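You operate a simulated robot arm through the tools that you are given. There is no shell and no other tool. Be economical: measure what you need, move in short steps, check, and stop when the job is done.

Carry out the task below with a simulated two-armed robot. There is one attempt and no reset: what you move stays moved.

TASK
Pick up the small brown carton with one hand, pass it to the other hand and put it on the top deck of the hand trolley. Set down upright: small brown carton.

The check looks at the end state, three seconds after you hand in, the way a careful person would. Anything else that was tipped, shoved, dropped, spilled or broken makes it a failure.

THE ROBOT
Two 7-joint arms with two-finger parallel grippers on one trunk, on a base that drives. Base frame: it is fixed to the floor where the robot stands at the start and does not move with it; the origin is under the middle of the robot, x ahead of it, y to its left, z up; the surface under the hand at the start is at about z = 0.62. Readings come in m, degrees, newtons and seconds.
The left shoulder is at the start at [0.05, 0.161, 1.073], the right one opposite. With the tool pointing down near the work surface each hand reaches from about 0.1 to 0.64 m from the robot's upright axis, wherever it stands, measured 20 degrees to its own side. Places, roughly: top deck of the hand trolley [2, 1.3, 0.6]. Payload 3.43 kg a hand.
The tool frame of a hand sits at the grasp point between the pads (the TCP): z along the fingers, y along the line on which they close. The tips reach 0.03 m beyond it. Largest opening 0.094 m; finger width 0.028, thickness 0.01; the body of the gripper, 0.05 by 0.096 m, starts 0.055 m behind the TCP.
Orientation is told as [roll, pitch, yaw] about the base's x, y, z axes, in that order, counted from this pose: with the fingers straight down and closing along the base's y, the tool's x points along the base's -x, its y along +y and its z along -z.

THE INTERFACE
- The arms move only by the tool arm_command. It takes "left_moves", "right_moves" or both (then of equal length, played together; a hand with none holds still); each is a list that holds one entry, the list of rows, each a list of 7 numbers: the shift along the tool's x, y, z in units of 500 mm (1.0 is 500 mm), then the turn, a rotation vector about the tool's x, y, z in units of 180 degrees (1.0 is 180 degrees), then the gripper command, from -1 (fully open) to 1 (shut), values between in proportion. In form: [[[dx, dy, dz, wx, wy, wz, grip], ...]]. A call has 1 to 12 rows; each row is the pose to reach, as a shift and turn from the pose commanded when the call began, along the tool's axes at that moment. A call with a number of a shift or a turn outside -1 to 1 is refused whole. Each row takes 0.2 s and may step no farther than 0.05 m and 8.6 degrees from the row before; otherwise, or with a gripper value out of range, the whole call is refused. A pose out of reach is approached as far as the arm can. The call stops where the force on the tool passes 40 N (or 10 N more than at its start, if that is more) or the arm is blocked; 0.2 s more then pass. The fingers move at their own pace (about 0.045 m/s each) and stop on an object; they squeeze with about 44 N. The grip force told is the motor's: it shows also when the fingers shut on nothing. Time passes only in rows, and 0.2 s behind the last, so rows that repeat a pose let the fingers close. The reply holds the time, the measured pose of the TCP, the force on the tool along the base axes, the opening and the grip force, in the units named above and with some noise, with the torque about the TCP (base axes, N m) and any sound that the robot's microphone picked up, and new pictures: "views" is both (left out), scene, wrist or none (wrist: the cameras of the hands that moved).
- Cameras (640 x 400 px; columns grow to the right, rows downward): "scene" is now at [0.1245, -0.0045, 1.1827]; the picture's right is [-0.06, -1.00, 0.00], its down [-0.70, 0.04, -0.71] and it looks along [0.71, -0.04, -0.70] (base axes); focal length 290 px, centre (320, 200). "left" rides on the left gripper at [0.076, -0.014, -0.103] in its tool frame; the picture's right is [0.18, 0.98, 0.00], its down [-0.75, 0.14, -0.64] and it looks along [-0.63, 0.12, 0.77] (tool axes); focal length 243 px, centre (320, 200). "right" rides on the right gripper at [0.076, 0.014, -0.103] in its tool frame; the picture's right is [-0.18, 0.98, 0.00], its down [-0.75, -0.14, -0.64] and it looks along [-0.63, -0.12, 0.77] (tool axes); focal length 243 px, centre (320, 200). There is no depth. A picture from a camera that has moved, and an enlarged one, comes with that camera's place and axes in the base frame and with its lens.
- lift_body(by): slides the trunk up (or, below 0, down) by that many m; the arms and the scene camera ride with it, the base frame stays. It gives what a move gives, with no picture.
- steer(legs): drives the robot by 1 to 6 legs, each [ahead, left, turn to the left] in m, m and degrees, along the robot's own axes; the way and the turn of a leg run together, so that a leg with both is an arc; at most 1.5 m and 180 degrees a leg. The arms and the cameras ride along, it lands a little off, and it stops where it bumps. It gives what a move gives, and a new picture of the scene camera.
- aim_head(pan, tilt): turns the head with the scene camera to pan (to the left, within 80 degrees either way) and tilt (down, from -29 to 69), counted from straight ahead of the robot. It gives what a move gives, and a new picture of the scene camera.
- zoom(camera, box): a new picture of the part [left, top, right, bottom] of that camera's present view, enlarged. The clock stands still meanwhile.
- hand_in(): hands the job in; it is judged then, once.

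Go step by step. Nothing tells you exact positions but the pictures and the camera data: compare them with the known pose of the tool, close in by small moves and look again before you grip or let go. The budget is 120 turns and 260 pictures, counting those below and the enlarged ones. Unless the task says otherwise, let go and move clear before handing in, and close with one line.

The tools are called after "Call:" as name(argument=value, ...) on one line, values as JSON. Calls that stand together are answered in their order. arm_command: Moves the arms, as the interface text tells. Its arguments: {"type":"object","properties":{"left_moves":{"type":"array","items":{"type":"array","items":{"type":"array","items":{"type":"number"}}}},"right_moves":{"type":"array","items":{"type":"array","items":{"type":"array","items":{"type":"number"}}}},"views":{"type":"string","enum":["both","scene","wrist","none"]}},"required":[]} The other tools are called the same way: lift_body (by) slides the trunk up or down; steer (legs) drives the base; aim_head (pan, tilt) turns the head that bears the scene camera; zoom (camera, box) takes an enlarged picture of a part of a camera's view; hand_in () hands the job in.

At the start:

```text
time_s: 0.0
left_tool_pos: [0.5032, 0.1628, 0.8557]
left_tcp_rot: [0.0, 0.0, 0.0]
left_wrist_force: [0.2, 0.2, 0.6]
left_wrist_torque: [0.01, 0.03, 0.01]
left_gripper_width: 0.0943
left_finger_force: 0.0
right_tool_pos: [0.4816, -0.1888, 0.8848]
right_tcp_rot: [0.0, 0.1, 0.0]
right_wrist_force: [1.0, 0.6, 0.4]
right_wrist_torque: [0.0, -0.04, 0.03]
right_gripper_width: 0.0942
right_finger_force: 0.0
trunk travel left (down, up): [-0.1, 0.167]
robot x, y, heading: [0.0012, -0.0009, -0.2]
head pan, tilt: [-3.2, 44.7]
```

scene: 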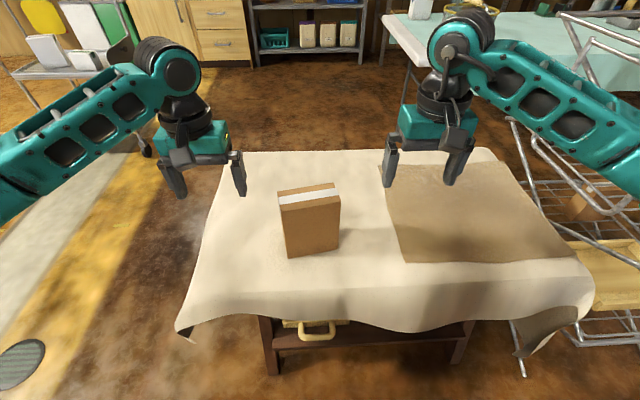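
right: 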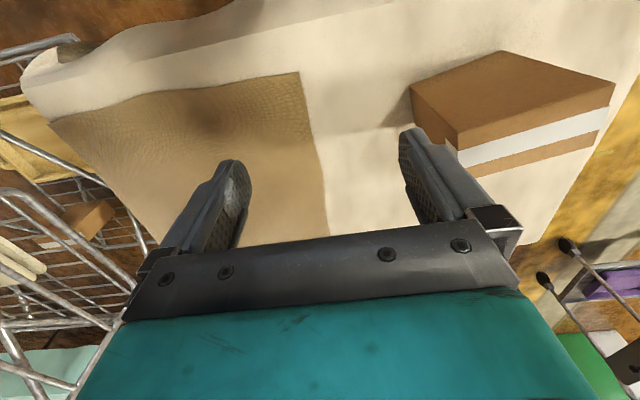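
left: 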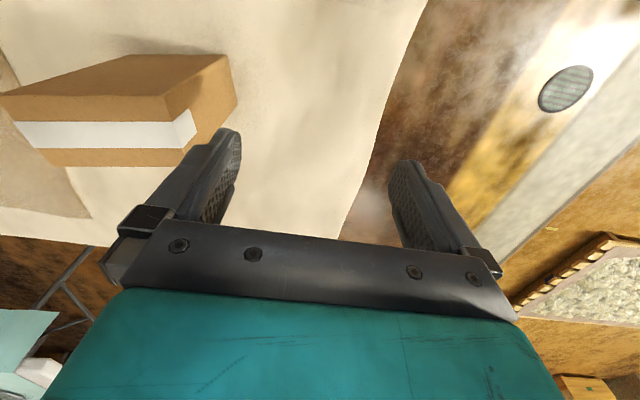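

The carton stands on the table at about x 0.51–0.56, y −0.07–0.05, and is roughly 0.12 wide, 0.046 thick and 0.166 tall. I'll look at the trolley first, then at the carton close up.

Call:
zoom(camera="scene", box=[220, 150, 400, 270])

Call:
aim_head(pan=33, tilt=20)

```text
3.33 times, centred on (310, 210) of scene
camera zoom: at [0.1245, -0.0045, 1.1827], right [-0.06, -1.0, 0.0], down [-0.7, 0.04, -0.71], along [0.71, -0.04, -0.7], focal length 966 px, centre (353, 167)
```

zoom: 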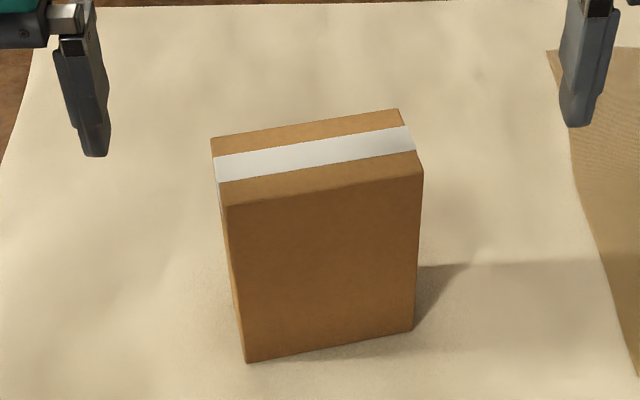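

```text
time_s: 1.0
left_tool_pos: [0.5024, 0.1623, 0.8549]
left_tcp_rot: [0.0, 0.0, 0.0]
left_wrist_force: [0.9, -0.3, -0.8]
left_wrist_torque: [0.01, 0.0, -0.01]
left_gripper_width: 0.094
left_finger_force: 0.1
right_tool_pos: [0.4808, -0.1879, 0.8848]
right_tcp_rot: [0.0, 0.0, 0.0]
right_wrist_force: [-0.2, 0.5, 0.0]
right_wrist_torque: [0.0, -0.02, 0.01]
right_gripper_width: 0.094
right_finger_force: 0.1
trunk travel left (down, up): [-0.1, 0.167]
robot x, y, heading: [-0.001, 0.002, -0.1]
head pan, tilt: [33.0, 20.0]
camera scene: at [0.1211, 0.0507, 1.2208], right [0.54, -0.84, 0.0], down [-0.29, -0.19, -0.94], along [0.79, 0.51, -0.34], focal length 290 px, centre (320, 200)
```

scene: 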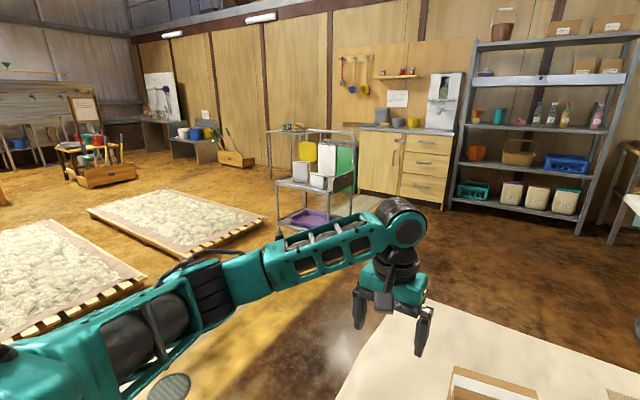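

The trolley is ahead to the left, and its top deck already carries containers. I'll enlarge it.

Call:
zoom(camera="scene", box=[250, 110, 410, 250])

```text
2.86 times, centred on (330, 180) of scene
camera zoom: at [0.1211, 0.0507, 1.2208], right [0.54, -0.84, 0.0], down [-0.29, -0.19, -0.94], along [0.79, 0.51, -0.34], focal length 828 px, centre (291, 257)
```

zoom: 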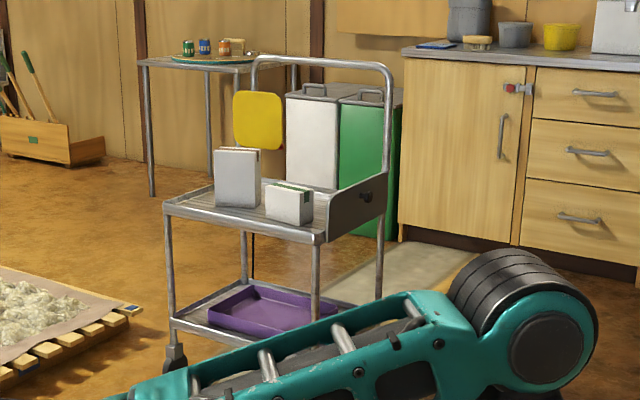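

The deck has free space on its left and back. First I'll orient the right hand so its fingers close across the carton's thin side, yawed −80°.

Call:
arm_command(right_moves=[[[-0.0147, -0.005, 0, 0, 0, 0.037, -1], [-0.0293, -0.01, 0, 0, 0, 0.0741, -1], [-0.044, -0.015, 0, 0, 0, 0.1111, -1], [-0.0587, -0.02, 0, 0, 0, 0.1481, -1], [-0.0733, -0.025, 0, 0, 0, 0.1852, -1], [-0.088, -0.03, 0, 0, 0, 0.2222, -1], [-0.1027, -0.035, 0, 0, 0, 0.2593, -1], [-0.1173, -0.04, 0, 0, 0, 0.2963, -1], [-0.132, -0.045, 0, 0, 0, 0.3333, -1], [-0.1467, -0.05, 0, 0, 0, 0.3704, -1], [-0.1613, -0.055, 0, 0, 0, 0.4074, -1], [-0.176, -0.06, 0, 0, 0, 0.4444, -1]]], views="none")

Call:
aim_head(pan=0, tilt=45)

```text
time_s: 3.6
left_tool_pos: [0.5026, 0.1629, 0.8565]
left_tcp_rot: [-0.1, 0.0, -0.1]
left_wrist_force: [-1.0, -0.5, -0.3]
left_wrist_torque: [0.01, 0.02, -0.01]
left_gripper_width: 0.0939
left_finger_force: 0.1
right_tool_pos: [0.5685, -0.2186, 0.8854]
right_tcp_rot: [-0.1, -0.1, -80.1]
right_wrist_force: [-0.2, 0.0, -0.4]
right_wrist_torque: [-0.02, 0.0, -0.04]
right_gripper_width: 0.0942
right_finger_force: 0.1
trunk travel left (down, up): [-0.1, 0.167]
robot x, y, heading: [-0.0033, 0.0027, 0.1]
head pan, tilt: [33.0, 20.0]
```

```text
time_s: 4.6
left_tool_pos: [0.503, 0.1623, 0.8562]
left_tcp_rot: [0.1, 0.1, -0.1]
left_wrist_force: [0.0, -0.5, -0.2]
left_wrist_torque: [0.01, -0.02, -0.02]
left_gripper_width: 0.0939
left_finger_force: 0.0
right_tool_pos: [0.5694, -0.2178, 0.8839]
right_tcp_rot: [-0.1, 0.0, -79.9]
right_wrist_force: [0.1, -0.2, 0.4]
right_wrist_torque: [0.02, 0.0, 0.02]
right_gripper_width: 0.094
right_finger_force: 0.0
trunk travel left (down, up): [-0.1, 0.167]
robot x, y, heading: [0.0008, 0.0013, 0.1]
head pan, tilt: [0.0, 45.0]
camera scene: at [0.1243, 0.0001, 1.1822], right [0.0, -1.0, 0.0], down [-0.71, 0.0, -0.71], along [0.71, 0.0, -0.71], focal length 290 px, centre (320, 200)
```

scene: 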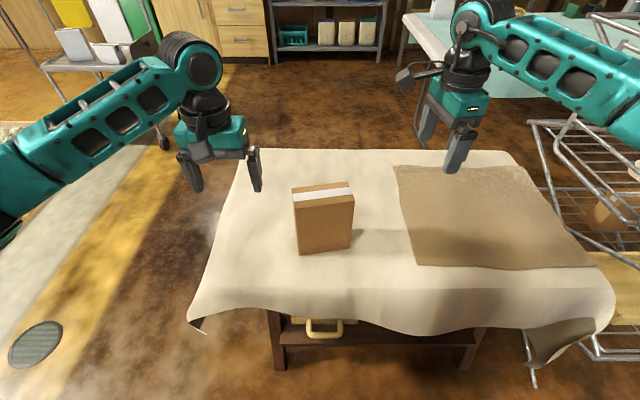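

Yaw is good. Next I'll tilt the hand 50° and bring it to the pre-grasp point beside the carton's upper right corner.

Call:
arm_command(right_moves=[[[0.01, 0.0036, 0.012, 0, 0.0347, 0, -1], [0.02, 0.0073, 0.025, 0, 0.0694, 0, -1], [0.04, 0.011, 0.037, 0, 0.1042, 0, -1], [0.06, 0.0146, 0.049, 0, 0.1389, 0, -1], [0.085, 0.018, 0.061, 0, 0.1736, 0, -1], [0.11, 0.022, 0.074, 0, 0.2083, 0, -1], [0.14, 0.0255, 0.086, 0, 0.2431, 0, -1], [0.1655, 0.029, 0.098, 0, 0.2778, 0, -1]]])

```text
time_s: 6.4
left_tool_pos: [0.503, 0.1628, 0.856]
left_tcp_rot: [0.0, 0.0, 0.0]
left_wrist_force: [-0.4, 0.6, 0.4]
left_wrist_torque: [-0.02, 0.01, -0.02]
left_gripper_width: 0.094
left_finger_force: 0.1
right_tool_pos: [0.569, -0.1357, 0.835]
right_tcp_rot: [0.0, 50.1, -80.0]
right_wrist_force: [0.5, -0.7, -0.8]
right_wrist_torque: [0.01, 0.01, 0.0]
right_gripper_width: 0.0941
right_finger_force: 0.0
trunk travel left (down, up): [-0.1, 0.167]
robot x, y, heading: [-0.0005, 0.0027, -0.1]
head pan, tilt: [0.0, 45.0]
camera scene: at [0.1244, 0.0, 1.1822], right [0.0, -1.0, 0.0], down [-0.71, 0.0, -0.71], along [0.71, 0.0, -0.71], focal length 290 px, centre (320, 200)
camera right: at [0.5875, -0.1608, 0.9604], right [0.99, 0.05, -0.14], down [0.03, -0.99, -0.17], along [-0.15, 0.16, -0.98], focal length 243 px, centre (320, 200)
```

scene: 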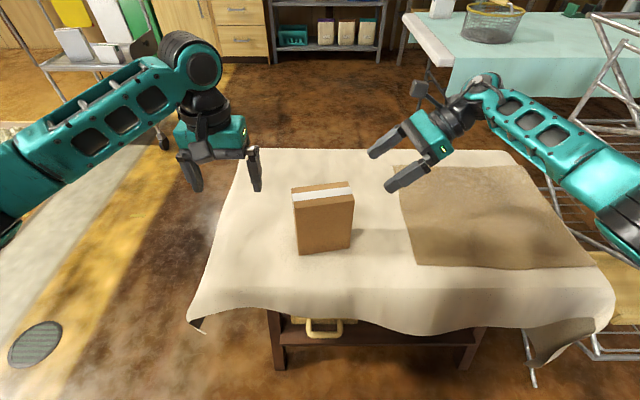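
right: 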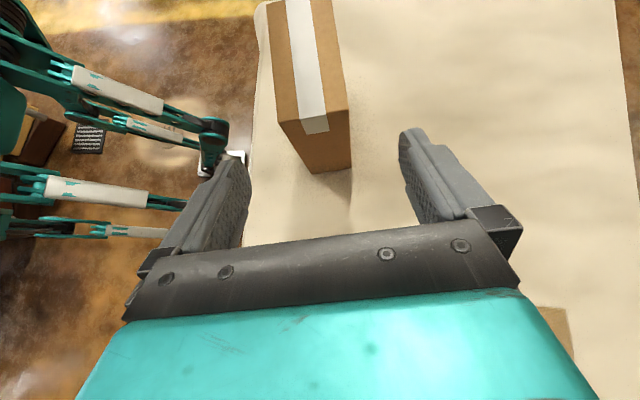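

The wrist view puts the right top edge's midpoint at about (0.553, −0.066), matching my estimate. I'll approach along the tool axis with the fingers open.

Call:
arm_command(right_moves=[[[0.007, -0.0056, 0.04, 0, 0, 0, -1], [0.007, -0.0056, 0.09, 0, 0, 0, -1], [0.007, -0.0056, 0.14, 0, 0, 0, -1], [0.007, -0.0056, 0.18, 0, 0, 0, -1], [0.007, -0.0056, 0.215, 0, 0, 0, -1], [0.007, -0.0056, 0.2448, 0, 0, 0, -1]]])

```text
time_s: 7.8
left_tool_pos: [0.5022, 0.1631, 0.8561]
left_tcp_rot: [0.0, 0.0, 0.0]
left_wrist_force: [0.2, 0.1, 0.4]
left_wrist_torque: [0.01, -0.02, -0.01]
left_gripper_width: 0.094
left_finger_force: 0.0
right_tool_pos: [0.5477, -0.0403, 0.7595]
right_tcp_rot: [0.0, 50.1, -80.0]
right_wrist_force: [-0.1, -0.3, -0.3]
right_wrist_torque: [0.05, 0.01, 0.02]
right_gripper_width: 0.0942
right_finger_force: 0.0
trunk travel left (down, up): [-0.1, 0.167]
robot x, y, heading: [0.0047, -0.0001, -0.1]
head pan, tilt: [0.0, 45.0]
camera scene: at [0.1243, 0.0001, 1.1822], right [0.0, -1.0, 0.0], down [-0.71, 0.0, -0.71], along [0.71, 0.0, -0.71], focal length 290 px, centre (320, 200)
camera right: at [0.5679, -0.0665, 0.8845], right [0.99, 0.05, -0.14], down [0.03, -0.99, -0.16], along [-0.15, 0.16, -0.98], focal length 243 px, centre (320, 200)
```

scene: 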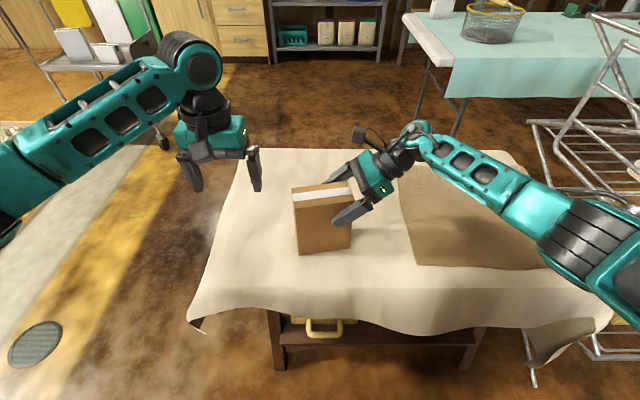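
right: 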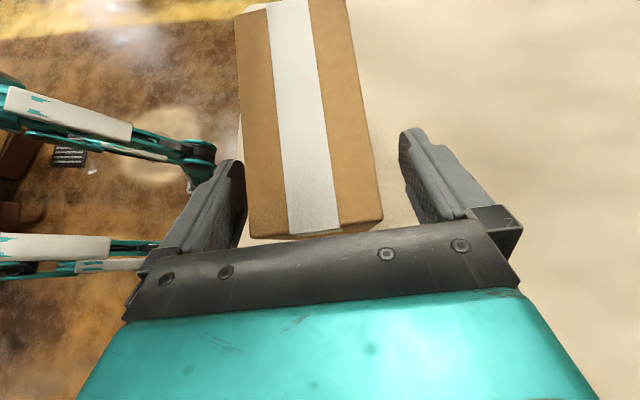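

The carton is centred between the fingers, so I'll close the grip.

Call:
arm_command(right_moves=[[[0, 0, 0, 0, 0, 0, 1], [0, 0, 0, 0, 0, 0, 1], [0, 0, 0, 0, 0, 0, 1], [0, 0, 0, 0, 0, 0, 1], [0, 0, 0, 0, 0, 0, 1]]], views="scene")

```text
time_s: 9.0
left_tool_pos: [0.5034, 0.1626, 0.8559]
left_tcp_rot: [0.0, 0.0, 0.1]
left_wrist_force: [-0.2, -0.3, -0.9]
left_wrist_torque: [-0.03, -0.01, 0.03]
left_gripper_width: 0.0941
left_finger_force: 0.0
right_tool_pos: [0.5489, -0.0407, 0.7611]
right_tcp_rot: [0.1, 50.0, -80.0]
right_wrist_force: [-2.2, 1.7, 0.3]
right_wrist_torque: [0.07, 0.16, 0.09]
right_gripper_width: 0.0642
right_finger_force: 44.6
trunk travel left (down, up): [-0.1, 0.167]
robot x, y, heading: [0.0011, -0.0013, -0.1]
head pan, tilt: [0.0, 45.0]
camera scene: at [0.1242, 0.0001, 1.1822], right [0.0, -1.0, 0.0], down [-0.71, 0.0, -0.71], along [0.71, 0.0, -0.71], focal length 290 px, centre (320, 200)
```

scene: 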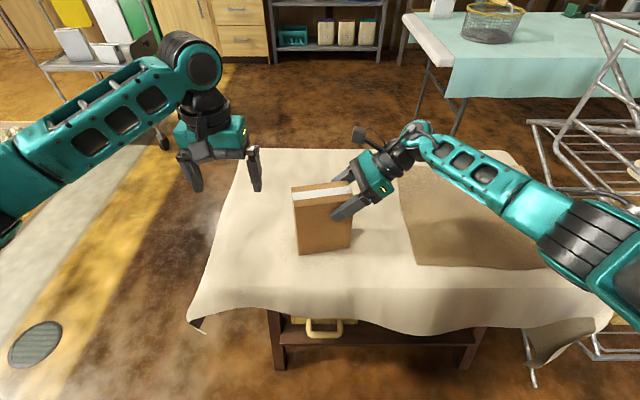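

Gripped at 0.064 m. I'll lift 8 cm and check that the carton hangs straight.

Call:
arm_command(right_moves=[[[0.02, 0, -0.0168, 0, 0, 0, 1], [0.05, 0, -0.042, 0, 0, 0, 1], [0.09, 0, -0.0755, 0, 0, 0, 1], [0.1226, 0, -0.1029, 0, 0, 0, 1], [0.1226, 0, -0.1029, 0, 0, 0, 1]]])

```text
time_s: 10.2
left_tool_pos: [0.5029, 0.1621, 0.8559]
left_tcp_rot: [-0.1, -0.1, 0.0]
left_wrist_force: [-0.1, 0.7, -0.3]
left_wrist_torque: [0.02, 0.02, 0.01]
left_gripper_width: 0.0938
left_finger_force: 0.1
right_tool_pos: [0.5505, -0.0404, 0.8397]
right_tcp_rot: [-0.1, 49.9, -80.2]
right_wrist_force: [-0.6, 0.6, -3.3]
right_wrist_torque: [-0.16, 0.01, 0.0]
right_gripper_width: 0.064
right_finger_force: 43.8
trunk travel left (down, up): [-0.1, 0.167]
robot x, y, heading: [-0.0006, -0.0003, 0.0]
head pan, tilt: [0.0, 45.0]
camera scene: at [0.1246, 0.0, 1.1821], right [0.0, -1.0, 0.0], down [-0.71, 0.0, -0.71], along [0.71, 0.0, -0.71], focal length 290 px, centre (320, 200)
camera right: at [0.569, -0.0667, 0.9649], right [0.99, 0.05, -0.14], down [0.03, -0.99, -0.16], along [-0.15, 0.16, -0.98], focal length 243 px, centre (320, 200)
```

scene: 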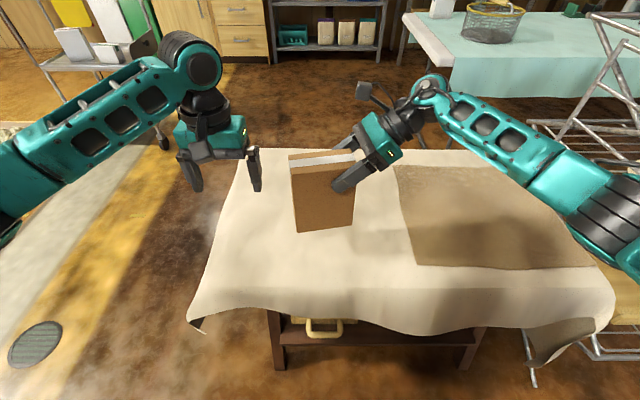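
right: 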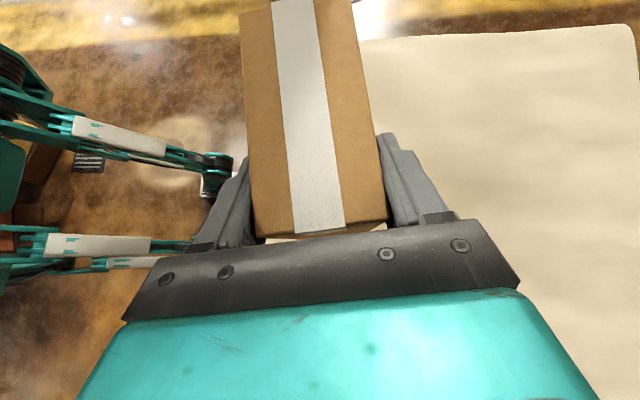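

The carton hangs upright and weighs about 0.3 kg. Next I'll turn the left hand to the mirrored orientation while it stays clear.

Call:
arm_command(left_moves=[[[-0.0028, 0.0095, -0.0123, 0, 0, -0.0463, -1], [-0.0057, 0.019, -0.0247, 0, 0, -0.0926, -1], [-0.0085, 0.0285, -0.037, 0, 0, -0.1389, -1], [-0.0113, 0.038, -0.0493, 0, 0, -0.1852, -1], [-0.0142, 0.0475, -0.0617, 0, 0, -0.2315, -1], [-0.017, 0.057, -0.074, 0, 0, -0.2778, -1], [-0.0198, 0.0665, -0.0863, 0, 0, -0.3241, -1], [-0.0227, 0.076, -0.0987, 0, 0, -0.3704, -1], [-0.0255, 0.0855, -0.111, 0, 0, -0.4167, -1], [-0.0283, 0.095, -0.1233, 0, 0, -0.463, -1], [-0.0312, 0.1045, -0.1357, 0, 0, -0.5093, -1], [-0.034, 0.114, -0.148, 0, 0, -0.5556, -1]]], views="none")

Call:
arm_command(left_moves=[[[0, 0, 0, 0, 0.037, 0, -1], [0, 0, 0, 0, 0.0741, 0, -1], [0, 0, 0, 0, 0.1111, 0, -1], [0, 0, 0, 0, 0.1481, 0, -1], [0, 0, 0, 0, 0.1852, 0, -1], [0, 0, 0, 0, 0.2222, 0, -1]]])

```text
time_s: 12.8
left_tool_pos: [0.52, 0.2193, 0.9298]
left_tcp_rot: [0.1, -0.1, 100.3]
left_wrist_force: [0.0, -0.3, 0.1]
left_wrist_torque: [0.02, -0.01, 0.01]
left_gripper_width: 0.0943
left_finger_force: 0.0
right_tool_pos: [0.5497, -0.041, 0.8383]
right_tcp_rot: [-0.1, 50.0, -79.9]
right_wrist_force: [0.1, 0.6, -3.7]
right_wrist_torque: [-0.17, -0.06, 0.02]
right_gripper_width: 0.0641
right_finger_force: 44.6
trunk travel left (down, up): [-0.1, 0.167]
robot x, y, heading: [-0.0008, -0.0, 0.1]
head pan, tilt: [0.0, 45.0]
```

```text
time_s: 14.2
left_tool_pos: [0.5195, 0.2192, 0.9289]
left_tcp_rot: [0.0, 40.1, 100.0]
left_wrist_force: [0.3, 0.3, -0.4]
left_wrist_torque: [-0.03, 0.02, 0.01]
left_gripper_width: 0.0941
left_finger_force: 0.0
right_tool_pos: [0.5503, -0.0412, 0.839]
right_tcp_rot: [-0.1, 50.0, -79.9]
right_wrist_force: [-0.6, 0.4, -3.4]
right_wrist_torque: [-0.15, -0.04, -0.01]
right_gripper_width: 0.0643
right_finger_force: 44.8
trunk travel left (down, up): [-0.1, 0.167]
robot x, y, heading: [-0.0004, -0.0017, -0.0]
head pan, tilt: [0.0, 45.0]
camera scene: at [0.1246, 0.0001, 1.1821], right [0.0, -1.0, 0.0], down [-0.71, 0.0, -0.71], along [0.71, 0.0, -0.71], focal length 290 px, centre (320, 200)
camera left: at [0.5332, 0.23, 1.0584], right [-0.94, -0.31, 0.12], down [-0.31, 0.95, 0.01], along [-0.11, -0.03, -0.99], focal length 243 px, centre (320, 200)
```

scene: 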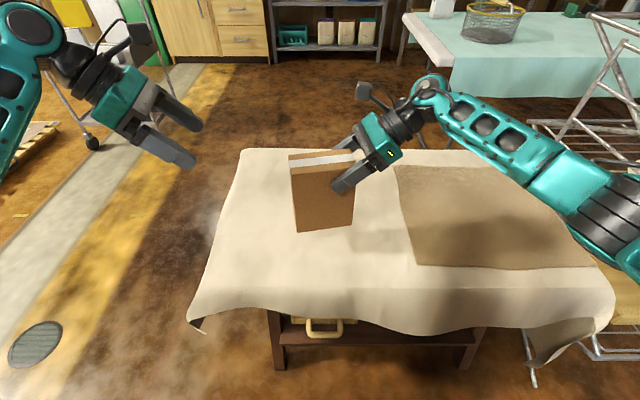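
left: 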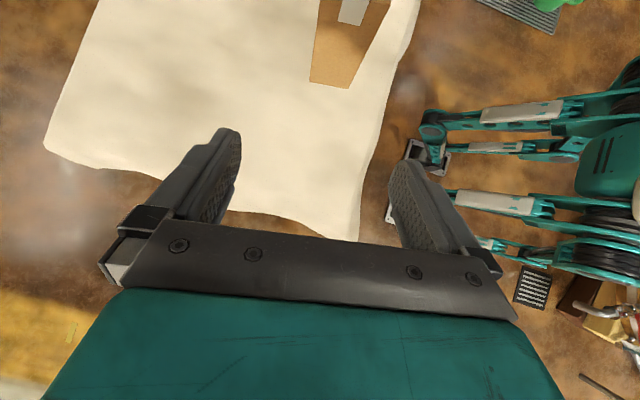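

Now to the left pre-grasp point above the carton's left top corner.

Call:
arm_command(left_moves=[[[0.0337, 0.006, 0.0283, 0, 0, 0, -1], [0.0674, 0.0119, 0.0566, 0, 0, 0, -1], [0.1012, 0.0179, 0.0849, 0, 0, 0, -1], [0.1349, 0.0238, 0.1132, 0, 0, 0, -1], [0.1686, 0.0298, 0.1415, 0, 0, 0, -1]]])

```text
time_s: 15.4
left_tool_pos: [0.5253, 0.1098, 0.93]
left_tcp_rot: [0.0, 39.9, 100.1]
left_wrist_force: [0.7, 0.4, 0.3]
left_wrist_torque: [0.01, 0.01, -0.01]
left_gripper_width: 0.0941
left_finger_force: 0.1
right_tool_pos: [0.5498, -0.0409, 0.8393]
right_tcp_rot: [-0.1, 50.0, -80.0]
right_wrist_force: [1.0, -0.6, -4.0]
right_wrist_torque: [-0.14, -0.05, 0.03]
right_gripper_width: 0.0641
right_finger_force: 43.7
trunk travel left (down, up): [-0.1, 0.167]
robot x, y, heading: [0.001, -0.0004, -0.0]
head pan, tilt: [0.0, 45.0]
camera scene: at [0.1246, -0.0001, 1.1821], right [0.0, -1.0, 0.0], down [-0.71, 0.0, -0.71], along [0.71, 0.0, -0.71], focal length 290 px, centre (320, 200)
camera left: at [0.5388, 0.1185, 1.0585], right [-0.94, -0.31, 0.12], down [-0.31, 0.95, 0.01], along [-0.12, -0.03, -0.99], focal length 243 px, centre (320, 200)
```

scene: 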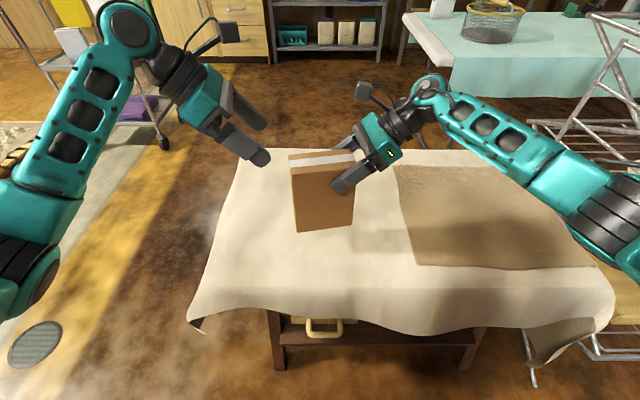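
left: 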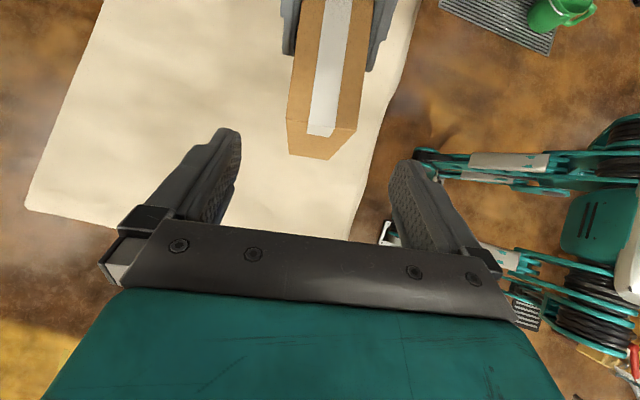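

The left view puts the carton's left edge midpoint at about (0.533, 0.055), as predicted. I'll advance along the tool axis.

Call:
arm_command(left_moves=[[[0.0014, 0.0046, 0.04, 0, 0, 0, -1], [0.0014, 0.0046, 0.09, 0, 0, 0, -1], [0.0014, 0.0046, 0.14, 0, 0, 0, -1], [0.0014, 0.0046, 0.18, 0, 0, 0, -1], [0.0014, 0.0046, 0.215, 0, 0, 0, -1], [0.0014, 0.0046, 0.2466, 0, 0, 0, -1]]])

```text
time_s: 16.8
left_tool_pos: [0.5362, 0.0305, 0.835]
left_tcp_rot: [0.1, 40.0, 100.1]
left_wrist_force: [-0.3, 0.3, -0.6]
left_wrist_torque: [0.02, 0.01, 0.01]
left_gripper_width: 0.0938
left_finger_force: 0.0
right_tool_pos: [0.5501, -0.0407, 0.8395]
right_tcp_rot: [-0.1, 50.1, -80.0]
right_wrist_force: [-0.9, 0.0, -3.4]
right_wrist_torque: [-0.13, -0.01, 0.01]
right_gripper_width: 0.0642
right_finger_force: 43.6
trunk travel left (down, up): [-0.1, 0.167]
robot x, y, heading: [0.0003, 0.0015, 0.0]
head pan, tilt: [0.0, 45.0]
camera scene: at [0.1247, 0.0, 1.1821], right [0.0, -1.0, 0.0], down [-0.71, 0.0, -0.71], along [0.71, 0.0, -0.71], focal length 290 px, centre (320, 200)
camera left: at [0.5495, 0.0397, 0.964], right [-0.94, -0.31, 0.12], down [-0.31, 0.95, 0.01], along [-0.12, -0.03, -0.99], focal length 243 px, centre (320, 200)
```

scene: 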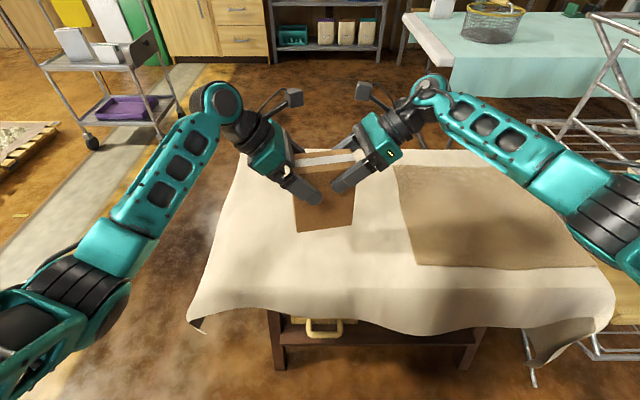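
left: 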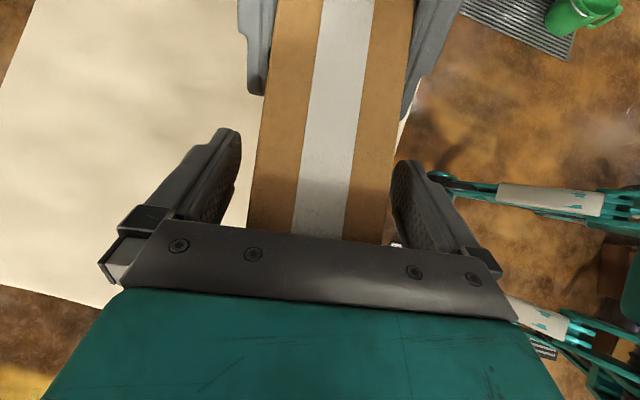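

The left fingers straddle the carton, centred to about 1 mm with no contact. I'll close the left grip.

Call:
arm_command(left_moves=[[[0, 0, 0, 0, 0, 0, 1], [0, 0, 0, 0, 0, 0, 1], [0, 0, 0, 0, 0, 0, 1], [0, 0, 0, 0, 0, 0, 1], [0, 0, 0, 0, 0, 0, 1]]], views="scene")

```text
time_s: 18.0
left_tool_pos: [0.5371, 0.0309, 0.8352]
left_tcp_rot: [0.0, 39.9, 100.2]
left_wrist_force: [10.3, 2.2, -0.2]
left_wrist_torque: [-0.03, 0.16, 0.08]
left_gripper_width: 0.0644
left_finger_force: 44.5
right_tool_pos: [0.5491, -0.0402, 0.84]
right_tcp_rot: [-0.1, 50.0, -79.9]
right_wrist_force: [-10.1, -2.9, -0.1]
right_wrist_torque: [0.07, -0.12, 0.64]
right_gripper_width: 0.0644
right_finger_force: 44.2
trunk travel left (down, up): [-0.1, 0.167]
robot x, y, heading: [-0.0015, -0.0001, -0.0]
head pan, tilt: [0.0, 45.0]
camera scene: at [0.1246, 0.0, 1.1821], right [0.0, -1.0, 0.0], down [-0.71, 0.0, -0.71], along [0.71, 0.0, -0.71], focal length 290 px, centre (320, 200)
```

scene: 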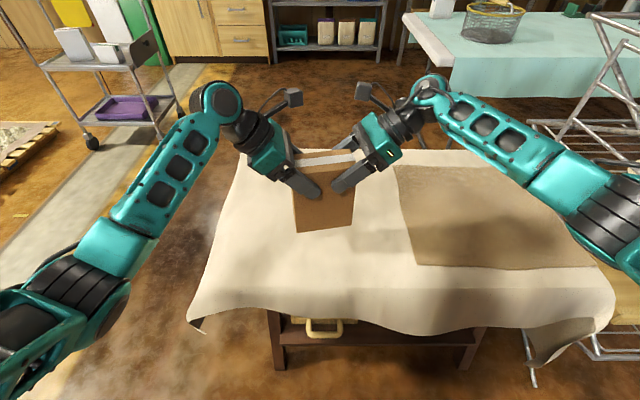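

Both hands now hold it. I'll open the right hand and back it off along its own axis.

Call:
arm_command(right_moves=[[[0, 0, 0, 0, 0, 0, -1], [0, 0, 0, 0, 0, 0, -1], [0, 0, 0, 0, 0, 0, -1], [0, 0, 0, 0, 0, 0, -1], [0, 0, -0.05, 0, 0, 0, -1], [0, 0, -0.11, 0, 0, 0, -1], [0, 0, -0.18, 0, 0, 0, -1], [0, 0, -0.25, 0, 0, 0, -1], [0, 0, -0.3, 0, 0, 0, -1]]])

```text
time_s: 20.0
left_tool_pos: [0.5365, 0.031, 0.8347]
left_tcp_rot: [0.1, 40.0, 100.2]
left_wrist_force: [-0.8, 0.5, 0.1]
left_wrist_torque: [0.17, 0.01, -0.01]
left_gripper_width: 0.0642
left_finger_force: 44.0
right_tool_pos: [0.5705, -0.1548, 0.9359]
right_tcp_rot: [0.0, 50.0, -80.0]
right_wrist_force: [-0.8, -0.2, -1.2]
right_wrist_torque: [0.02, 0.05, 0.03]
right_gripper_width: 0.0941
right_finger_force: 0.1
trunk travel left (down, up): [-0.1, 0.167]
robot x, y, heading: [0.0028, 0.0028, 0.2]
head pan, tilt: [0.0, 45.0]
camera scene: at [0.1246, -0.0001, 1.1821], right [0.0, -1.0, 0.0], down [-0.71, 0.0, -0.71], along [0.71, 0.0, -0.71], focal length 290 px, centre (320, 200)
camera right: at [0.5896, -0.1804, 1.0616], right [0.99, 0.05, -0.14], down [0.03, -0.99, -0.16], along [-0.15, 0.16, -0.98], focal length 243 px, centre (320, 200)
```

scene: 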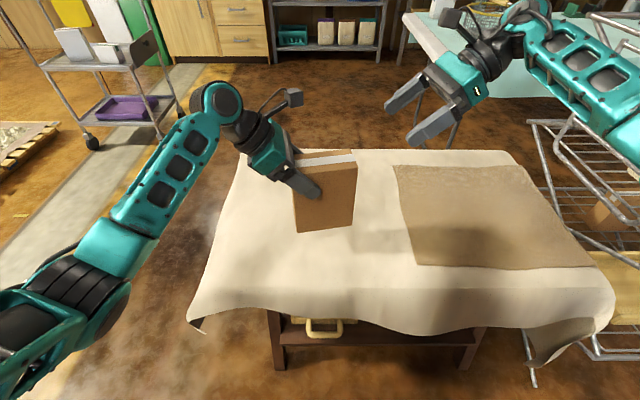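
right: 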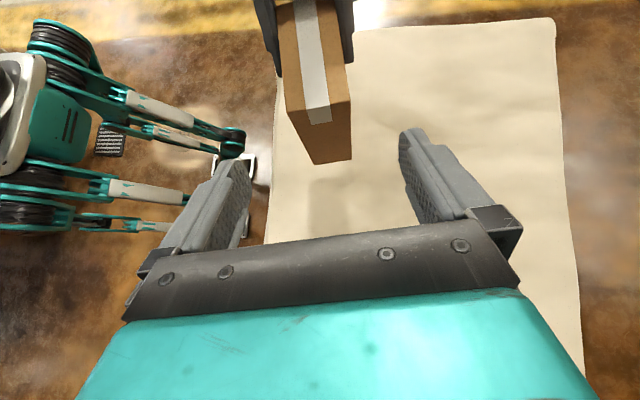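

The pass is done, and the left hand holds the carton. I'll tuck the right arm back and raise the trunk for travel.

Call:
arm_command(right_moves=[[[-0.0137, -0.0715, -0.0163, 0, 0, 0, -1], [-0.0273, -0.143, -0.0327, 0, 0, 0, -1], [-0.041, -0.2145, -0.049, 0, 0, 0, -1], [-0.0547, -0.286, -0.0653, 0, 0, 0, -1], [-0.0683, -0.3575, -0.0817, 0, 0, 0, -1], [-0.082, -0.429, -0.098, 0, 0, 0, -1]]], views="none")

Call:
lift_body(by=0.1)

Call:
steer(legs=[[-0.3, 0, 0], [0, 1.15, 0], [0.9, 0, 0]])

```text
time_s: 21.4
left_tool_pos: [0.5367, 0.0302, 0.8368]
left_tcp_rot: [0.1, 40.0, 100.1]
left_wrist_force: [-1.2, 0.0, -0.7]
left_wrist_torque: [0.15, 0.04, 0.01]
left_gripper_width: 0.064
left_finger_force: 44.0
right_tool_pos: [0.3703, -0.2543, 0.9358]
right_tcp_rot: [-0.1, 50.0, -80.0]
right_wrist_force: [-0.8, 0.9, -0.4]
right_wrist_torque: [-0.02, 0.03, 0.01]
right_gripper_width: 0.094
right_finger_force: 0.0
trunk travel left (down, up): [-0.1, 0.167]
robot x, y, heading: [-0.0038, -0.0032, 0.2]
head pan, tilt: [0.0, 45.0]
```

```text
time_s: 22.7
left_tool_pos: [0.5358, 0.0298, 0.9352]
left_tcp_rot: [0.1, 39.9, 100.0]
left_wrist_force: [0.4, -0.7, -4.2]
left_wrist_torque: [0.1, 0.05, 0.01]
left_gripper_width: 0.064
left_finger_force: 44.0
right_tool_pos: [0.3706, -0.2528, 1.0356]
right_tcp_rot: [-0.1, 50.0, -80.0]
right_wrist_force: [0.3, 0.0, 0.4]
right_wrist_torque: [0.01, -0.03, -0.02]
right_gripper_width: 0.094
right_finger_force: 0.1
trunk travel left (down, up): [-0.2, 0.067]
robot x, y, heading: [0.0003, -0.0013, -0.0]
head pan, tilt: [0.0, 45.0]
```

```text
time_s: 39.0
left_tool_pos: [1.1193, 1.1921, 0.9344]
left_tcp_rot: [0.2, 40.0, 100.7]
left_wrist_force: [1.1, 0.5, -4.7]
left_wrist_torque: [0.15, 0.02, 0.02]
left_gripper_width: 0.0642
left_finger_force: 44.1
right_tool_pos: [0.9576, 0.9055, 1.0365]
right_tcp_rot: [-0.2, 50.0, -79.3]
right_wrist_force: [0.5, 0.1, 0.2]
right_wrist_torque: [0.03, -0.02, -0.01]
right_gripper_width: 0.0939
right_finger_force: 0.1
trunk travel left (down, up): [-0.2, 0.067]
robot x, y, heading: [0.582, 1.1573, 0.7]
head pan, tilt: [0.0, 45.0]
camera scene: at [0.7088, 1.1571, 1.2821], right [0.01, -1.0, 0.0], down [-0.71, -0.01, -0.71], along [0.71, 0.01, -0.71], focal length 290 px, centre (320, 200)
```

scene: 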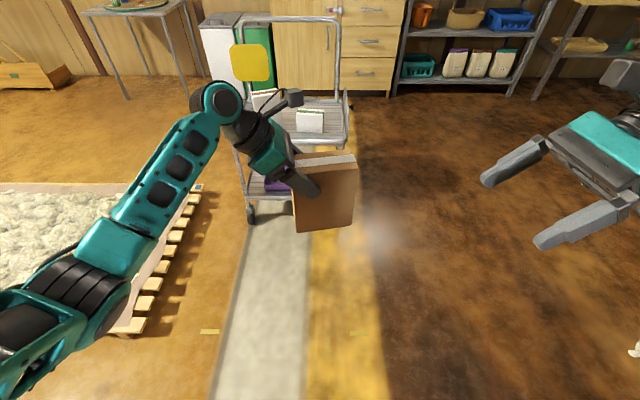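

I'm in front of the trolley. I'll drive a bit closer and aim the head at the deck to find free space.

Call:
steer(legs=[[0.2, 0, 0]])

Call:
zoom(camera="scene", box=[200, 20, 400, 180])

```text
time_s: 40.6
left_tool_pos: [1.3192, 1.1945, 0.9345]
left_tcp_rot: [0.1, 40.0, 100.9]
left_wrist_force: [0.6, 0.1, -4.0]
left_wrist_torque: [0.09, 0.05, -0.01]
left_gripper_width: 0.0641
left_finger_force: 43.8
right_tool_pos: [1.158, 0.9104, 1.0373]
right_tcp_rot: [0.0, 50.0, -79.4]
right_wrist_force: [-0.2, -0.4, 0.0]
right_wrist_torque: [0.0, 0.0, 0.02]
right_gripper_width: 0.0942
right_finger_force: 0.1
trunk travel left (down, up): [-0.2, 0.067]
robot x, y, heading: [0.7854, 1.155, 0.8]
head pan, tilt: [0.0, 45.0]
camera scene: at [0.9086, 1.1597, 1.282], right [0.01, -1.0, 0.0], down [-0.71, -0.01, -0.71], along [0.71, 0.01, -0.71], focal length 290 px, centre (320, 200)
```

scene: 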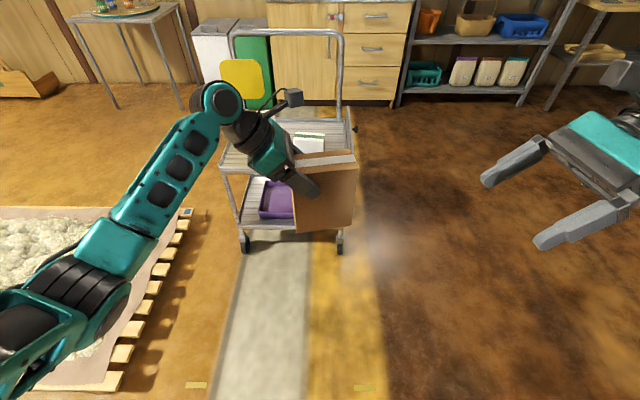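

```text
2.50 times, centred on (300, 100) of scene
camera zoom: at [0.9086, 1.1597, 1.282], right [0.01, -1.0, 0.0], down [-0.71, -0.01, -0.71], along [0.71, 0.01, -0.71], focal length 724 px, centre (370, 450)
```

zoom: 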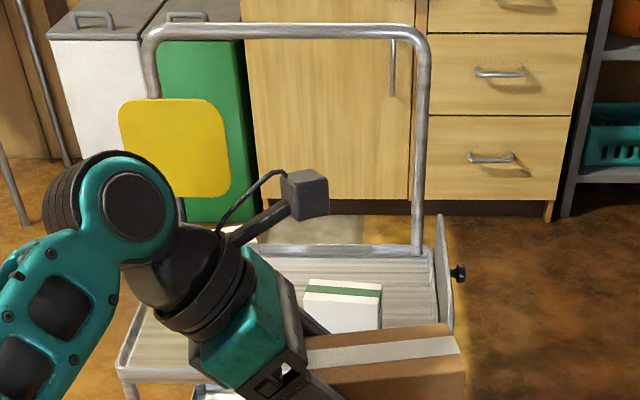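

The hand hides the deck, so I'll strafe left to see it beside the hand.

Call:
steer(legs=[[0, 0.33, 0]])

Call:
zoom(camera="scene", box=[280, 60, 460, 190])

```text
time_s: 44.1
left_tool_pos: [1.3153, 1.5248, 0.9363]
left_tcp_rot: [0.0, 40.0, 100.9]
left_wrist_force: [-0.4, -1.1, -3.6]
left_wrist_torque: [0.15, 0.0, 0.0]
left_gripper_width: 0.0642
left_finger_force: 44.5
right_tool_pos: [1.1518, 1.2398, 1.0357]
right_tcp_rot: [0.0, 49.9, -79.4]
right_wrist_force: [0.5, 0.3, -0.4]
right_wrist_torque: [0.03, 0.02, 0.0]
right_gripper_width: 0.094
right_finger_force: 0.0
trunk travel left (down, up): [-0.2, 0.067]
robot x, y, heading: [0.777, 1.4898, 0.5]
head pan, tilt: [0.0, 45.0]
camera scene: at [0.9039, 1.4897, 1.2821], right [0.01, -1.0, 0.0], down [-0.71, -0.01, -0.71], along [0.71, 0.01, -0.71], focal length 290 px, centre (320, 200)
```

scene: 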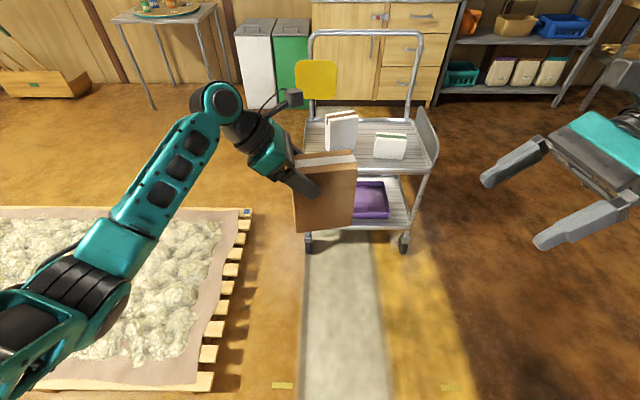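

```text
3.08 times, centred on (370, 125) of scene
camera zoom: at [0.9039, 1.4897, 1.2821], right [0.01, -1.0, 0.0], down [-0.71, -0.01, -0.71], along [0.71, 0.01, -0.71], focal length 892 px, centre (166, 431)
```

zoom: 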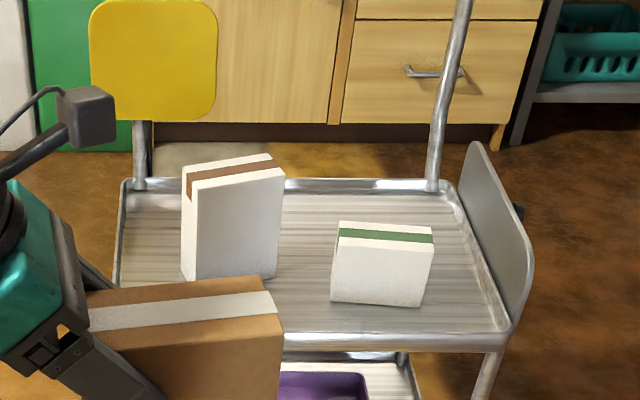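

The deck spans about x 1.80–2.19, y 1.06–1.57, with free space at the front-left in front of the tall white box. I'll drive closer and take a steeper view.

Call:
steer(legs=[[0.38, 0, 0]])

Call:
aim_head(pan=-10, tilt=52)

Call:
zoom(camera="left", box=[0, 0, 640, 400])

```text
time_s: 46.5
left_tool_pos: [1.6968, 1.5316, 0.9351]
left_tcp_rot: [0.1, 40.0, 101.0]
left_wrist_force: [0.0, -0.3, -4.3]
left_wrist_torque: [0.13, 0.02, 0.0]
left_gripper_width: 0.0642
left_finger_force: 44.0
right_tool_pos: [1.5345, 1.2456, 1.0359]
right_tcp_rot: [-0.2, 50.0, -79.1]
right_wrist_force: [-0.6, 0.2, -0.2]
right_wrist_torque: [-0.02, 0.01, 0.0]
right_gripper_width: 0.0939
right_finger_force: 0.0
trunk travel left (down, up): [-0.2, 0.067]
robot x, y, heading: [1.1602, 1.4966, 0.9]
head pan, tilt: [0.0, 45.0]
camera scene: at [1.2863, 1.4954, 1.282], right [0.02, -1.0, 0.0], down [-0.71, -0.01, -0.71], along [0.71, 0.01, -0.71], focal length 290 px, centre (320, 200)
```

scene: 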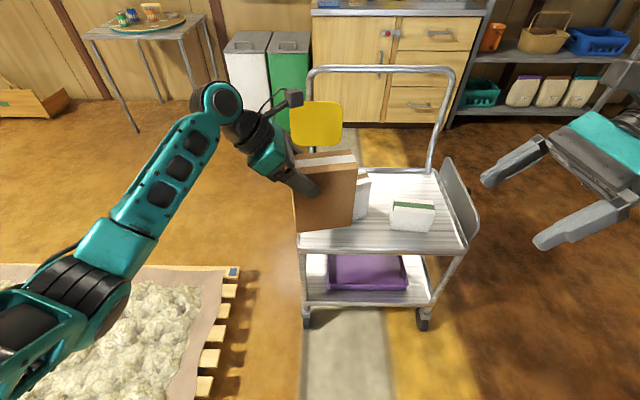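

```text
time_s: 47.2
left_tool_pos: [1.6973, 1.5324, 0.9343]
left_tcp_rot: [0.3, 40.0, 101.1]
left_wrist_force: [0.6, 0.0, -4.1]
left_wrist_torque: [0.16, 0.01, -0.01]
left_gripper_width: 0.0638
left_finger_force: 44.2
right_tool_pos: [1.5342, 1.2446, 1.0366]
right_tcp_rot: [0.0, 50.0, -79.0]
right_wrist_force: [-0.2, -0.1, -0.4]
right_wrist_torque: [0.01, -0.01, 0.04]
right_gripper_width: 0.0944
right_finger_force: 0.0
trunk travel left (down, up): [-0.2, 0.067]
robot x, y, heading: [1.1631, 1.4931, 1.0]
head pan, tilt: [-10.0, 52.0]
camera scene: at [1.2788, 1.4823, 1.2726], right [-0.16, -0.99, 0.0], down [-0.78, 0.12, -0.62], along [0.61, -0.1, -0.79], focal length 290 px, centre (320, 200)
```

scene: 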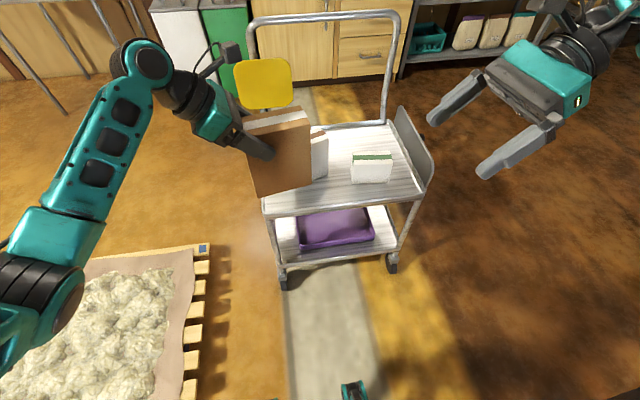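

```text
1.00 times, centred on (320, 200) of left (not enlarged: the box is as wide or as high as the picture)
camera zoom: at [1.71, 1.542, 1.0637], right [-0.94, -0.33, 0.12], down [-0.33, 0.95, 0.01], along [-0.12, -0.03, -0.99], focal length 243 px, centre (320, 200)
```

zoom: 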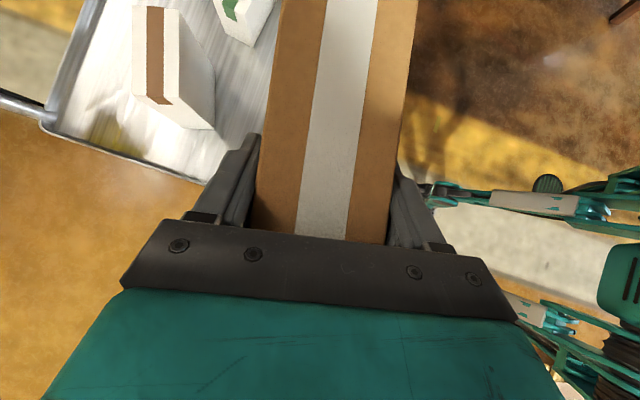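

From both views the deck is at z≈0.58, the front rim at x≈1.78 and the tall white box's near corner around (1.89, 1.47). I'll square the carton to the deck, drive in a little and re-measure.

Call:
arm_command(left_moves=[[[0, 0, 0, -0.0197, 0, 0.0234, 1], [0, 0, 0, -0.0393, 0, 0.0468, 1], [0, 0, 0, -0.0393, 0, 0.0468, 1]]], views="none")

Call:
steer(legs=[[0.1, 0, -1]])

Call:
zoom(camera="scene", box=[220, 100, 460, 250])

Call:
zoom(camera="left", box=[0, 0, 640, 400])

Call:
zoom(camera="right", box=[0, 0, 640, 400])

```text
time_s: 48.0
left_tool_pos: [1.6965, 1.5313, 0.9354]
left_tcp_rot: [0.1, 40.0, 90.0]
left_wrist_force: [0.8, 0.5, -3.8]
left_wrist_torque: [0.2, 0.0, 0.0]
left_gripper_width: 0.0642
left_finger_force: 44.6
right_tool_pos: [1.535, 1.2465, 1.0368]
right_tcp_rot: [0.0, 50.0, -79.1]
right_wrist_force: [-0.6, 0.2, -0.1]
right_wrist_torque: [0.02, 0.01, 0.01]
right_gripper_width: 0.0939
right_finger_force: 0.1
trunk travel left (down, up): [-0.2, 0.067]
robot x, y, heading: [1.1627, 1.4929, 0.7]
head pan, tilt: [-10.0, 52.0]
```

```text
time_s: 49.2
left_tool_pos: [1.7986, 1.5232, 0.9349]
left_tcp_rot: [0.1, 40.0, 89.1]
left_wrist_force: [0.9, -0.2, -4.3]
left_wrist_torque: [0.11, -0.02, -0.07]
left_gripper_width: 0.0642
left_finger_force: 44.0
right_tool_pos: [1.6306, 1.2406, 1.036]
right_tcp_rot: [0.0, 50.0, -80.2]
right_wrist_force: [0.3, 1.0, -0.4]
right_wrist_torque: [0.0, 0.06, 0.03]
right_gripper_width: 0.0939
right_finger_force: 0.1
trunk travel left (down, up): [-0.2, 0.067]
robot x, y, heading: [1.2597, 1.4921, -0.1]
head pan, tilt: [-10.0, 52.0]
camera scene: at [1.3789, 1.4809, 1.2724], right [-0.18, -0.98, 0.0], down [-0.78, 0.14, -0.61], along [0.61, -0.11, -0.79], focal length 290 px, centre (320, 200)
```

scene: 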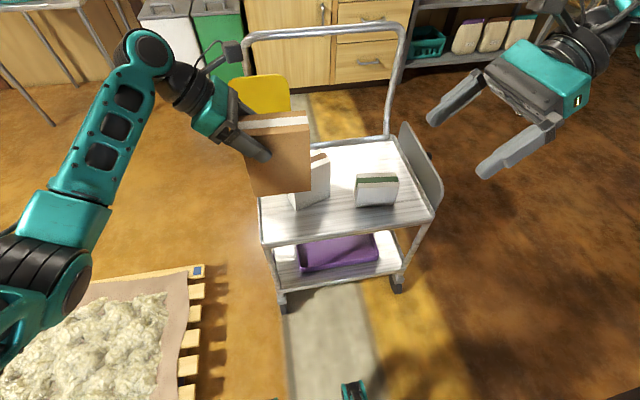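

```text
2.67 times, centred on (340, 175) of scene
camera zoom: at [1.3789, 1.4809, 1.2724], right [-0.18, -0.98, 0.0], down [-0.78, 0.14, -0.61], along [0.61, -0.11, -0.79], focal length 773 px, centre (267, 267)
```

zoom: 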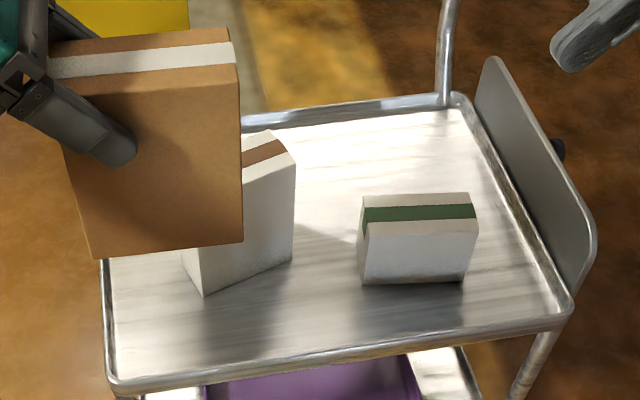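

```text
1.00 times, centred on (320, 200) of left (not enlarged: the box is as wide or as high as the picture)
camera zoom: at [1.8127, 1.5303, 1.0632], right [-0.98, -0.12, 0.12], down [-0.12, 0.99, 0.01], along [-0.12, -0.01, -0.99], focal length 243 px, centre (320, 200)
```

zoom: 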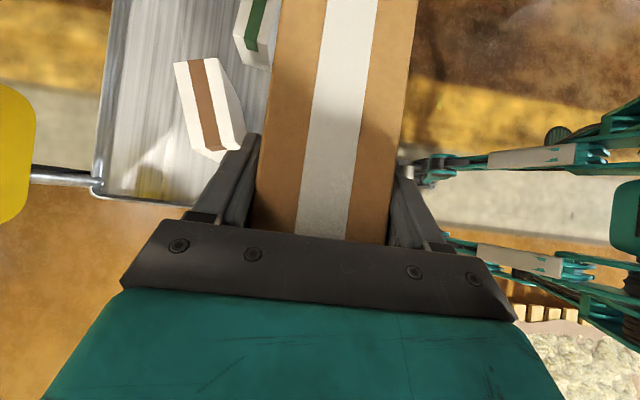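

```text
1.00 times, centred on (320, 200) of right (not enlarged: the box is as wide or as high as the picture)
camera zoom: at [1.6499, 1.214, 1.1615], right [0.99, 0.05, -0.14], down [0.03, -0.99, -0.16], along [-0.15, 0.16, -0.98], focal length 243 px, centre (320, 200)
```

zoom: 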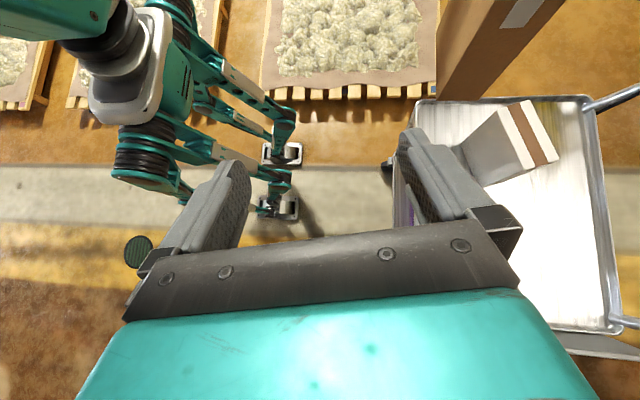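

The front strip is too tight (the tall box is turned about 26°). The rear right of the deck, behind the small white box, has about 0.22 × 0.25 m free. I'll aim for the carton centred near (2.03, 1.20), strafing right first and then going in while it's high.

Call:
steer(legs=[[0, -0.285, 0]])

Call:
zoom(camera="left", box=[0, 0, 640, 400])

```text
time_s: 52.3
left_tool_pos: [1.7972, 1.2382, 0.9344]
left_tcp_rot: [0.2, 40.0, 89.0]
left_wrist_force: [-0.5, 0.0, -3.8]
left_wrist_torque: [0.15, 0.0, -0.05]
left_gripper_width: 0.064
left_finger_force: 43.6
right_tool_pos: [1.6295, 0.9558, 1.0385]
right_tcp_rot: [-0.1, 49.9, -80.1]
right_wrist_force: [-0.3, -0.4, -0.3]
right_wrist_torque: [0.03, 0.06, 0.01]
right_gripper_width: 0.0942
right_finger_force: 0.1
trunk travel left (down, up): [-0.2, 0.067]
robot x, y, heading: [1.2585, 1.2081, -0.2]
head pan, tilt: [-10.0, 52.0]
camera scene: at [1.3776, 1.1967, 1.2725], right [-0.18, -0.98, 0.0], down [-0.78, 0.14, -0.62], along [0.61, -0.11, -0.79], focal length 290 px, centre (320, 200)
```

scene: 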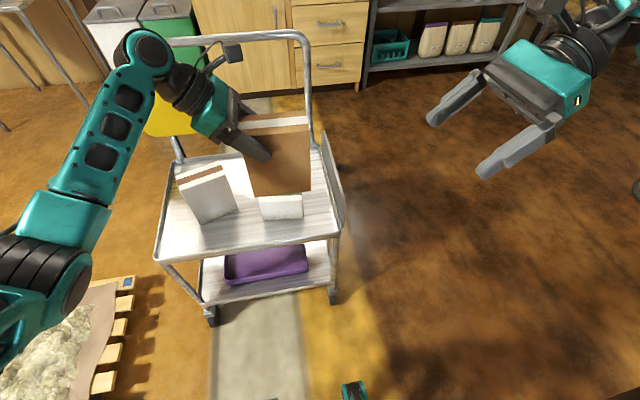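

```text
1.00 times, centred on (320, 200) of left (not enlarged: the box is as wide or as high as the picture)
camera zoom: at [1.8116, 1.2457, 1.0636], right [-0.99, -0.12, 0.12], down [-0.12, 0.99, 0.01], along [-0.12, -0.01, -0.99], focal length 243 px, centre (320, 200)
```

zoom: 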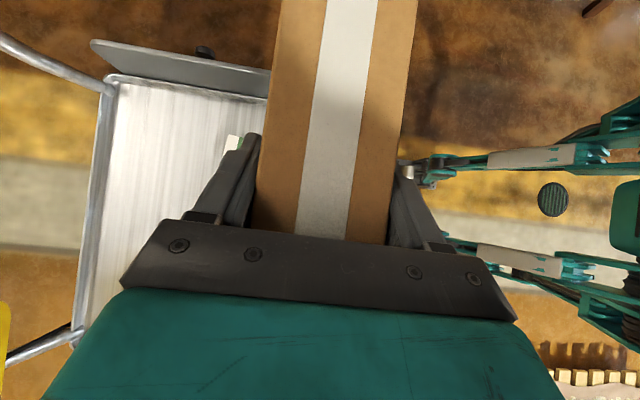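

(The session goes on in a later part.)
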